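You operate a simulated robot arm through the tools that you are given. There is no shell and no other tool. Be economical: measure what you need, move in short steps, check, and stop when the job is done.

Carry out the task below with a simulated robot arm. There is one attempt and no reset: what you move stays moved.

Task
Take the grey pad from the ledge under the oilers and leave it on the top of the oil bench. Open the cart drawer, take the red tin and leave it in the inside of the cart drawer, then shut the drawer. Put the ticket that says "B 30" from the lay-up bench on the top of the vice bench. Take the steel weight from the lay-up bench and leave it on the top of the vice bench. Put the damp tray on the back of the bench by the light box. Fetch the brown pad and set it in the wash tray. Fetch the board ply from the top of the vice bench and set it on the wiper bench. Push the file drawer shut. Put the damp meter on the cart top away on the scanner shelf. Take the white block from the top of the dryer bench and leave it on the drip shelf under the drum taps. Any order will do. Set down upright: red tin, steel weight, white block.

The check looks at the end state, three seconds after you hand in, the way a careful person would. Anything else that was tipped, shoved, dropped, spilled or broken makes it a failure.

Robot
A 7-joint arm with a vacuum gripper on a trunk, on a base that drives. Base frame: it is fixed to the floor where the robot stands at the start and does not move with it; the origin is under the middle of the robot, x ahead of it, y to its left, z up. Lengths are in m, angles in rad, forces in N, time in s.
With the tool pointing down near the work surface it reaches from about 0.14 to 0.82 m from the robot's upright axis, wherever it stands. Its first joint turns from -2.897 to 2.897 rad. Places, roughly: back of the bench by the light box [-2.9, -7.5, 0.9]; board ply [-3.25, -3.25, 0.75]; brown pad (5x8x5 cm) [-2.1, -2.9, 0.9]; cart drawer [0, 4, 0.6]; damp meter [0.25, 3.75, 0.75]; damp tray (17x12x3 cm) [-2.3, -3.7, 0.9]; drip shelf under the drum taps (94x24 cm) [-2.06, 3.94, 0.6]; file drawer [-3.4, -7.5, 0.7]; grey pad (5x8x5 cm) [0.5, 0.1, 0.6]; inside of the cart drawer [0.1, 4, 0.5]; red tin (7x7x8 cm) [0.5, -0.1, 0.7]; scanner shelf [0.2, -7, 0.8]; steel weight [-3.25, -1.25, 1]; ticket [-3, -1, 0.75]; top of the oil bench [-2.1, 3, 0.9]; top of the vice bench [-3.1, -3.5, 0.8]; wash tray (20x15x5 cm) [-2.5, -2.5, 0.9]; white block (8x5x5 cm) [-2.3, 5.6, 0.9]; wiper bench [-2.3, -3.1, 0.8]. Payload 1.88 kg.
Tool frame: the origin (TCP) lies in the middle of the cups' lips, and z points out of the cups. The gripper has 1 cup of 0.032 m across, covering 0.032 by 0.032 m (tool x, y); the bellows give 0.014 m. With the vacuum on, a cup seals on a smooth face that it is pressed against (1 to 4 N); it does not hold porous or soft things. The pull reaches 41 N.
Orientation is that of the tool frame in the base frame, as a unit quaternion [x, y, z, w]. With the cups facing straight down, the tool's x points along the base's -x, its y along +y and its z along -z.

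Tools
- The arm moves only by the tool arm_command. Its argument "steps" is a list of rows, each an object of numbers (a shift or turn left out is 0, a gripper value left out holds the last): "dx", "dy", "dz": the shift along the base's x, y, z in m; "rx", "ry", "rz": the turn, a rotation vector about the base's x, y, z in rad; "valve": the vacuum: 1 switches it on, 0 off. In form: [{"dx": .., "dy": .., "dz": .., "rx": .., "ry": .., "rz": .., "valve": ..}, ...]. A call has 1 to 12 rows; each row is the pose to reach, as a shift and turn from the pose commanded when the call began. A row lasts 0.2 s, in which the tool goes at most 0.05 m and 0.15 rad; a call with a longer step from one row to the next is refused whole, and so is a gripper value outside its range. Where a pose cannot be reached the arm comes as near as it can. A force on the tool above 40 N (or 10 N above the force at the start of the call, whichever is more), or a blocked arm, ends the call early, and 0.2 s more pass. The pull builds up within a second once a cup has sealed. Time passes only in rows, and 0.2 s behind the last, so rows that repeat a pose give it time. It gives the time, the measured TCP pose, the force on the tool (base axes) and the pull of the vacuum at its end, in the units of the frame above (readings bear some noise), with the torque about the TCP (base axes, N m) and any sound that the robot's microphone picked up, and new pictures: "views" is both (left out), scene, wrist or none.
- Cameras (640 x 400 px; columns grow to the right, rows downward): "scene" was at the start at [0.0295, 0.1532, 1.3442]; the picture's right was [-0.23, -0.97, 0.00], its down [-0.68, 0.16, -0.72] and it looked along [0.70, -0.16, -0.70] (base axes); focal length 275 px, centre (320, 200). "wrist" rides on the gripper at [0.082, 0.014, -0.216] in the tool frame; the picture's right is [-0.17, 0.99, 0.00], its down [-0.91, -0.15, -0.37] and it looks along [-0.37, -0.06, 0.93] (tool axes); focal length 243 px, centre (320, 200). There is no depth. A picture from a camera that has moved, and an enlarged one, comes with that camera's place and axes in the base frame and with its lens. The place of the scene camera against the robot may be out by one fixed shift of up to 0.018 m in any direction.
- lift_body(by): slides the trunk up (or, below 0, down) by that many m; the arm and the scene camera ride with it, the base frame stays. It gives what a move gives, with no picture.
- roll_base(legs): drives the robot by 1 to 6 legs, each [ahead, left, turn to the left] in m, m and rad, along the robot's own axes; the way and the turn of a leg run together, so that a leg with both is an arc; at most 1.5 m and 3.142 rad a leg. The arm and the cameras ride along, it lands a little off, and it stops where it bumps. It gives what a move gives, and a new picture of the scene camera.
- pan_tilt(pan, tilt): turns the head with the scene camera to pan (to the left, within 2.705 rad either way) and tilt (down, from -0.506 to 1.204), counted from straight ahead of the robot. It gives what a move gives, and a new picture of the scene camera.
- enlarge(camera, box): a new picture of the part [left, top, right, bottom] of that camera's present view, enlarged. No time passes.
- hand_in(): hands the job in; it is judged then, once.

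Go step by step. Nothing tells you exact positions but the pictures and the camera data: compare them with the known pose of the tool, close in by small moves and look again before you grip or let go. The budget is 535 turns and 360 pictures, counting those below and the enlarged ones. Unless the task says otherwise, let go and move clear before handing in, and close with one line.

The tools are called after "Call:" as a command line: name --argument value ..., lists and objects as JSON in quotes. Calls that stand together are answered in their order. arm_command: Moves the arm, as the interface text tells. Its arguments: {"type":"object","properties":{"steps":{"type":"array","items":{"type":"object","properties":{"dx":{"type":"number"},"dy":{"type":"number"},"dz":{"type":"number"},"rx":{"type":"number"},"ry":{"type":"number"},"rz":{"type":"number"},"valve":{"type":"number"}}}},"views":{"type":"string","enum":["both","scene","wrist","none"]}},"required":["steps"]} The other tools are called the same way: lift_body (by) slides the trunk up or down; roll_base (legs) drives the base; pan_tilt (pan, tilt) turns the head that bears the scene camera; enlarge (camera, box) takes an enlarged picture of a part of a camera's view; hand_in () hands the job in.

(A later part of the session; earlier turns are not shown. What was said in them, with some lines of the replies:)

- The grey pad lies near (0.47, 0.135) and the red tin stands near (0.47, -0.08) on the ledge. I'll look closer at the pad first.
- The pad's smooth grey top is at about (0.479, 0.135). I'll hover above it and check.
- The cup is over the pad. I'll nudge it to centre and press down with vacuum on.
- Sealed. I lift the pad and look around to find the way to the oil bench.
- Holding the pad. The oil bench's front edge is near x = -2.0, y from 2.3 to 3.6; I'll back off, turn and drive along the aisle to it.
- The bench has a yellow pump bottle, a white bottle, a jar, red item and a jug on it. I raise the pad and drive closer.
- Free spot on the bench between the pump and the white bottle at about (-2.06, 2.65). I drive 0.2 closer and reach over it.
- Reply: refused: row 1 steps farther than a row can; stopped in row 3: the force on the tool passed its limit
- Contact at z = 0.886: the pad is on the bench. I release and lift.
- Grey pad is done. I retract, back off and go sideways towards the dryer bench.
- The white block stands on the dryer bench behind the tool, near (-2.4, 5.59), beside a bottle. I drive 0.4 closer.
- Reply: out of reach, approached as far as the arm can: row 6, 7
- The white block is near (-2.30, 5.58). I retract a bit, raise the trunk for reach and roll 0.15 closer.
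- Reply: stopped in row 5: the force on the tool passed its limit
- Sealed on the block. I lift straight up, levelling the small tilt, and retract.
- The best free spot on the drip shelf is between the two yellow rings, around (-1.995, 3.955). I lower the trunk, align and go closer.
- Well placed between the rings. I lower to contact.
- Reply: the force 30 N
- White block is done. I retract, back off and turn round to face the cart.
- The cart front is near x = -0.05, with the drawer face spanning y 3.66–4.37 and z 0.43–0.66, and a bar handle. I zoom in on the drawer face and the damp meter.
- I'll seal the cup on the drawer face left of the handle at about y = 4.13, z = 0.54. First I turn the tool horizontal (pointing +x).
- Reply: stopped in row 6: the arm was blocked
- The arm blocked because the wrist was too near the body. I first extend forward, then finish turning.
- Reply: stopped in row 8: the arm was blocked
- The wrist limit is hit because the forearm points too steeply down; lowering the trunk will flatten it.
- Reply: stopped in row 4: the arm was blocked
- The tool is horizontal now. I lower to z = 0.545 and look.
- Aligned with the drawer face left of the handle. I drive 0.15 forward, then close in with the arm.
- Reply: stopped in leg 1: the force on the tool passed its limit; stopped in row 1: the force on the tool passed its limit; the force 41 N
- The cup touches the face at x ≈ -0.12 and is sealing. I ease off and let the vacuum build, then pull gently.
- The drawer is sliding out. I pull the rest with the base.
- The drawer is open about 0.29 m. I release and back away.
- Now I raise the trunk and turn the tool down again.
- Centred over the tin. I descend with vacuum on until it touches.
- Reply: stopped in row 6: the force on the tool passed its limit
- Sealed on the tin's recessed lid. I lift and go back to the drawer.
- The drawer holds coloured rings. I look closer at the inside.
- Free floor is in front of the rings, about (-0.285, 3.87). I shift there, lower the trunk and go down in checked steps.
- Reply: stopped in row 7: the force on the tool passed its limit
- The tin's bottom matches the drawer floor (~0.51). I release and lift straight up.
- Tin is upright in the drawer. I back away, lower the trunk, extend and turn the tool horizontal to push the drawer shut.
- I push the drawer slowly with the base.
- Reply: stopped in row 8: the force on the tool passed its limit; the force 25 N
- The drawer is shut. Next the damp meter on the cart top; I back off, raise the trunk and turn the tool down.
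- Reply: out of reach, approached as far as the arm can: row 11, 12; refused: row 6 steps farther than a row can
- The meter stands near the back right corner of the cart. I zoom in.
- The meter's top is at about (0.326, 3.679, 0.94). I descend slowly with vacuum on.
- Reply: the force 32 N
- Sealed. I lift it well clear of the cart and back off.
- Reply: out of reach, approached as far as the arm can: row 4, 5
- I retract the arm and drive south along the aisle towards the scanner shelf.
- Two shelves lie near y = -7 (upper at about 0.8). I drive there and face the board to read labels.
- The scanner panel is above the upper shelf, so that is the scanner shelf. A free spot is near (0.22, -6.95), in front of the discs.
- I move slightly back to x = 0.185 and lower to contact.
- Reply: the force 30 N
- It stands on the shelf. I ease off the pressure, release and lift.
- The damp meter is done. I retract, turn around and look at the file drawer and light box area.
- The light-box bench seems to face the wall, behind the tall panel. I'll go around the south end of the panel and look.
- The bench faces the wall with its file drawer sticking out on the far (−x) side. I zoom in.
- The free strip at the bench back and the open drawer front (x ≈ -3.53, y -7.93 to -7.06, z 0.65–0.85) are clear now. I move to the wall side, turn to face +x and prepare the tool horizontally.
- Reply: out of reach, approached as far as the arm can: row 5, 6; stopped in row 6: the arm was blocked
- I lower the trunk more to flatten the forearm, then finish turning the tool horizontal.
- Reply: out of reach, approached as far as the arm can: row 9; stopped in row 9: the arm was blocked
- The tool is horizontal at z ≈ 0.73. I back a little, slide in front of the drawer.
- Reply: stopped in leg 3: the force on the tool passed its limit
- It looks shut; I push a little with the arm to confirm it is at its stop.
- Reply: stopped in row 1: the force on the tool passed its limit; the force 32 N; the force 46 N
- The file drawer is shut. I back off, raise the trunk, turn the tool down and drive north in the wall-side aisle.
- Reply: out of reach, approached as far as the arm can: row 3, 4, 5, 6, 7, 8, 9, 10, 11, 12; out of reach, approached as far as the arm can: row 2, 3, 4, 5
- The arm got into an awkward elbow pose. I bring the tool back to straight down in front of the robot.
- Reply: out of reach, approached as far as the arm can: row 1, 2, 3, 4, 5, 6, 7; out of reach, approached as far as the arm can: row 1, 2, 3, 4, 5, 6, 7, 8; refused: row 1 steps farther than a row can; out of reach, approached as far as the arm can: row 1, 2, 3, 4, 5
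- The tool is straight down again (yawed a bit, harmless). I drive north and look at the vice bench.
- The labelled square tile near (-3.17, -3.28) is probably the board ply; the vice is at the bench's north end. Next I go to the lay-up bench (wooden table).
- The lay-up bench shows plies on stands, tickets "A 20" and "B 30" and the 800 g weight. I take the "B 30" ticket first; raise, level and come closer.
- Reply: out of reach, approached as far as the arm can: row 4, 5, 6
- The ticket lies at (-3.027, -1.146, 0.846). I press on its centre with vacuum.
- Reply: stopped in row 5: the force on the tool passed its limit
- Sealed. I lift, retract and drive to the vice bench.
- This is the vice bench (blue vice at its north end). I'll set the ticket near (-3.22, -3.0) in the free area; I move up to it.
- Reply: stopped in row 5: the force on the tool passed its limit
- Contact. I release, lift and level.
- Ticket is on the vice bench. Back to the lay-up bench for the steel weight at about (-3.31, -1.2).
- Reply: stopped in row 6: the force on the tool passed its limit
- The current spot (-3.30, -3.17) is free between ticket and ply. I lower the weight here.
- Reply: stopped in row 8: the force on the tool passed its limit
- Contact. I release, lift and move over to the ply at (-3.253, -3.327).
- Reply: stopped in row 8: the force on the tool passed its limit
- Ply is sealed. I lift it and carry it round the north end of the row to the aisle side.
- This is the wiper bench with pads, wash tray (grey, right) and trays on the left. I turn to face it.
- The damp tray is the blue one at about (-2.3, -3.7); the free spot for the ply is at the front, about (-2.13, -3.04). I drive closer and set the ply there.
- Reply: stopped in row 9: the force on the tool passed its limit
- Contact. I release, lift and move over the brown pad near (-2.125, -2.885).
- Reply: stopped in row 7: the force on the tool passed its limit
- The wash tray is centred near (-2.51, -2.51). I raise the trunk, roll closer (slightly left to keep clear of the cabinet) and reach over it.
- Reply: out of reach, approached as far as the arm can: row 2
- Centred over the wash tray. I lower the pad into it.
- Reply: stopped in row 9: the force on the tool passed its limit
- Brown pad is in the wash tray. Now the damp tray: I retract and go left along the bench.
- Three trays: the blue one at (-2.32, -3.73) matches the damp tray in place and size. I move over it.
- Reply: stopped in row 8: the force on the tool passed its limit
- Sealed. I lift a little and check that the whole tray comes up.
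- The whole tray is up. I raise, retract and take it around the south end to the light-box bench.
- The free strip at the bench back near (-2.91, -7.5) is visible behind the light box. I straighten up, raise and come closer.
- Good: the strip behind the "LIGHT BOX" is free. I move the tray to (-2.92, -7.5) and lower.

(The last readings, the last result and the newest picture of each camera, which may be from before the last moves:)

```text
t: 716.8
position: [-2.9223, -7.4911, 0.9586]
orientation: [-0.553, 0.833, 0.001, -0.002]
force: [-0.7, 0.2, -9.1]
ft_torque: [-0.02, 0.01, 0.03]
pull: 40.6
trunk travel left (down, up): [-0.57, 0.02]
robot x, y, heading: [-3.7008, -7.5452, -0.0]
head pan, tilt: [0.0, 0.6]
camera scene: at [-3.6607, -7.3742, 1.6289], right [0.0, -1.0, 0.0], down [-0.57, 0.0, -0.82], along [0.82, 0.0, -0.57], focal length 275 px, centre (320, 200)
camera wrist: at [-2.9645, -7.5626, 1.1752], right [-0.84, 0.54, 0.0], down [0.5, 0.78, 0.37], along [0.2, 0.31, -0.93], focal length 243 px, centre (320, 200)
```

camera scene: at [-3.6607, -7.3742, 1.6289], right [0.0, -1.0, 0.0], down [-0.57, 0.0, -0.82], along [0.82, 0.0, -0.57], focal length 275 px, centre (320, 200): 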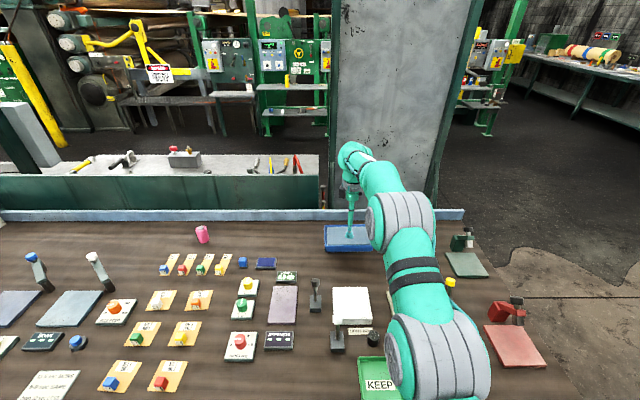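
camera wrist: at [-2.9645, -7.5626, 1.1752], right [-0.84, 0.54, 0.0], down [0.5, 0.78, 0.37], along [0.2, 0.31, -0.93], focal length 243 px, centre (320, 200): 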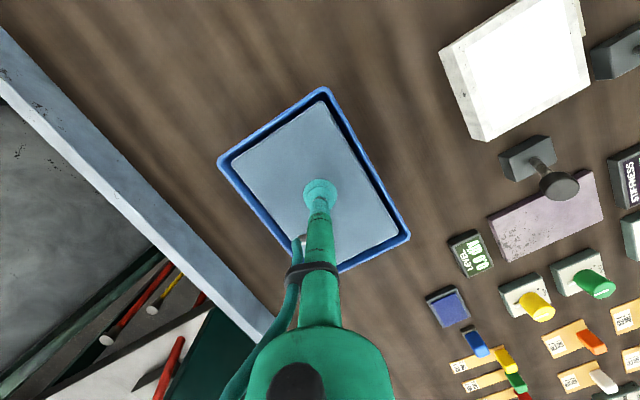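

Call:
arm_command --steps '[{"dz": -0.02}, {"dz": -0.035}, {"dz": -0.045}, {"dz": -0.055}, {"dz": -0.063}, {"dz": -0.071}, {"dz": -0.079}, {"dz": -0.087}, {"dz": -0.095}, {"dz": -0.103}]' --views "wrist"

```text
t: 718.6
position: [-2.918, -7.4929, 0.8818]
orientation: [-0.553, 0.833, -0.003, 0.005]
force: [-1.5, 0.1, 9.1]
ft_torque: [0.2, 0.02, 0.46]
pull: 40.6
trunk travel left (down, up): [-0.57, 0.02]
robot x, y, heading: [-3.6977, -7.5439, -0.008]
head pan, tilt: [0.0, 0.6]
stopped in row 9: the force on the tool passed its limit (the readings are from after the stop); the commanded pose is now the measured one
camera wrist: at [-2.9645, -7.5647, 1.0977], right [-0.84, 0.53, -0.01], down [0.49, 0.78, 0.38], along [0.21, 0.32, -0.93], focal length 243 px, centre (320, 200)
```

wrist: 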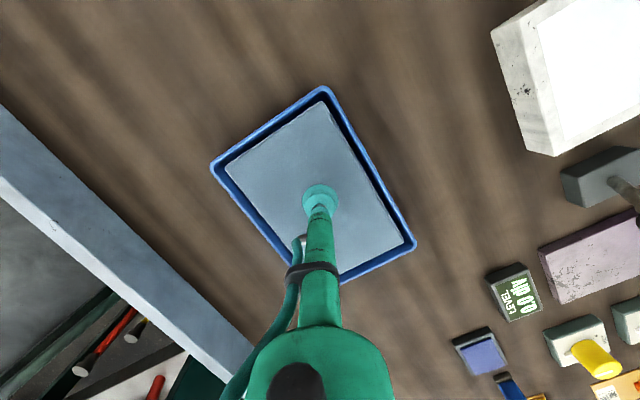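

Contact. I release, lift and retract.

Call:
arm_command --steps '[{"valve": 0}, {}, {}, {}, {}, {"dz": 0.02}, {"dz": 0.06}, {"dz": 0.1}, {"dz": 0.15}, {"dz": 0.19, "dx": -0.02}, {"dz": 0.21, "dx": -0.06}, {"dz": 0.21, "dx": -0.1}]' --views "both"

```text
t: 721.2
position: [-3.0207, -7.4925, 1.0886]
orientation: [-0.552, 0.834, -0.002, 0.003]
force: [0.9, -0.6, 0.0]
ft_torque: [0.01, -0.01, 0.01]
pull: 0.1
trunk travel left (down, up): [-0.57, 0.02]
robot x, y, heading: [-3.7001, -7.545, -0.004]
head pan, tilt: [0.0, 0.6]
camera scene: at [-3.6619, -7.3743, 1.6289], right [0.0, -1.0, 0.0], down [-0.56, 0.0, -0.83], along [0.83, 0.0, -0.56], focal length 275 px, centre (320, 200)
camera wrist: at [-3.0664, -7.5629, 1.304], right [-0.84, 0.54, -0.01], down [0.49, 0.78, 0.38], along [0.21, 0.31, -0.93], focal length 243 px, centre (320, 200)
```

scene: 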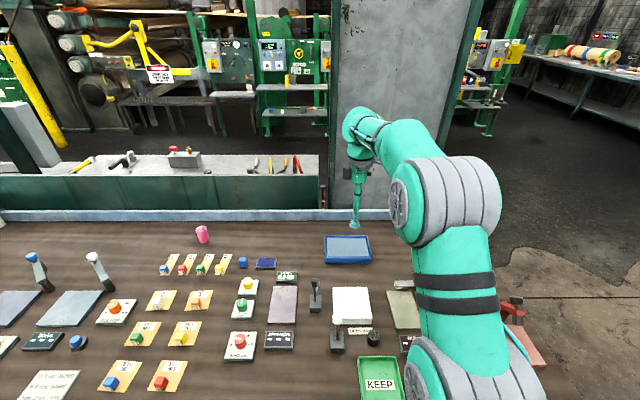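
wrist: 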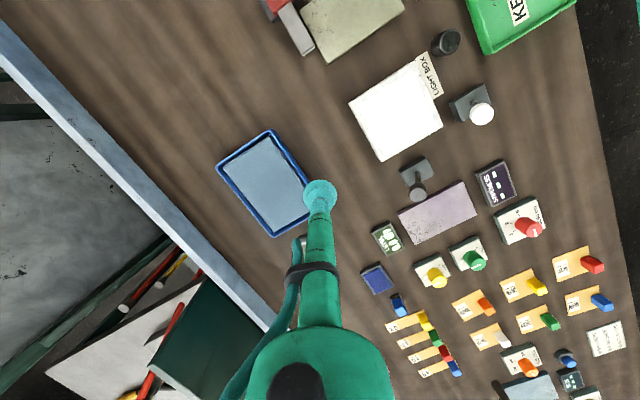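

Tray placed. I retract, back off and check the file drawer once more.

Call:
arm_command --steps '[{"dx": -0.05}, {"dx": -0.1}, {"dx": -0.15}, {"dx": -0.2}, {"dx": -0.25}]' --views "none"

Call:
roll_base --legs '[[-0.45, 0, 0]]'

Call:
pan_tilt --pan 0.1 --tilt 0.8

```text
t: 722.4
position: [-3.2705, -7.4949, 1.0877]
orientation: [-0.553, 0.833, -0.002, 0.003]
force: [0.3, -0.4, -0.1]
ft_torque: [-0.01, 0.03, 0.0]
pull: 0.0
trunk travel left (down, up): [-0.57, 0.02]
robot x, y, heading: [-3.7004, -7.5461, -0.008]
head pan, tilt: [0.0, 0.6]
```

```text
t: 725.1
position: [-3.7173, -7.4919, 1.0896]
orientation: [-0.554, 0.832, -0.002, 0.001]
force: [0.3, 0.6, 0.5]
ft_torque: [0.0, 0.0, 0.0]
pull: 0.0
trunk travel left (down, up): [-0.57, 0.02]
robot x, y, heading: [-4.1507, -7.5436, 0.002]
head pan, tilt: [0.0, 0.6]
camera scene: at [-4.1091, -7.3731, 1.6289], right [0.0, -1.0, 0.0], down [-0.56, 0.0, -0.83], along [0.83, 0.0, -0.56], focal length 275 px, centre (320, 200)
```

scene: 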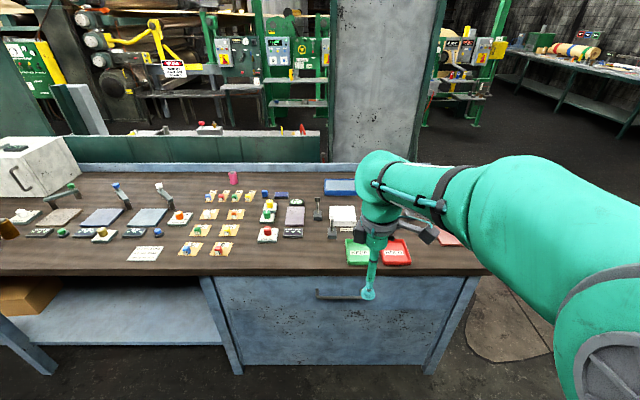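

```text
t: 725.9
position: [-3.7176, -7.4927, 1.0897]
orientation: [-0.554, 0.832, -0.003, 0.002]
force: [-0.5, -0.5, -0.2]
ft_torque: [0.04, 0.01, 0.0]
pull: 0.1
trunk travel left (down, up): [-0.57, 0.02]
robot x, y, heading: [-4.1478, -7.548, 0.003]
head pan, tilt: [0.099, 0.799]
camera scene: at [-4.117, -7.3651, 1.6121], right [0.1, -1.0, 0.0], down [-0.71, -0.07, -0.7], along [0.69, 0.07, -0.72], focal length 275 px, centre (320, 200)
```

scene: 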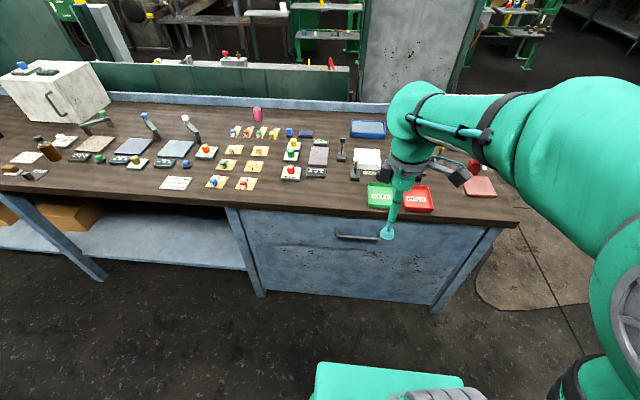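

The file drawer is shut, and I saw every item in its place as I set it down, so I'm handing in.

Call:
hand_in

```text
The job is handed in.
```

All ten jobs were done and handed in: every item was in its place when I released it, both drawers are shut, and the red tin, steel weight and white block were set down upright.
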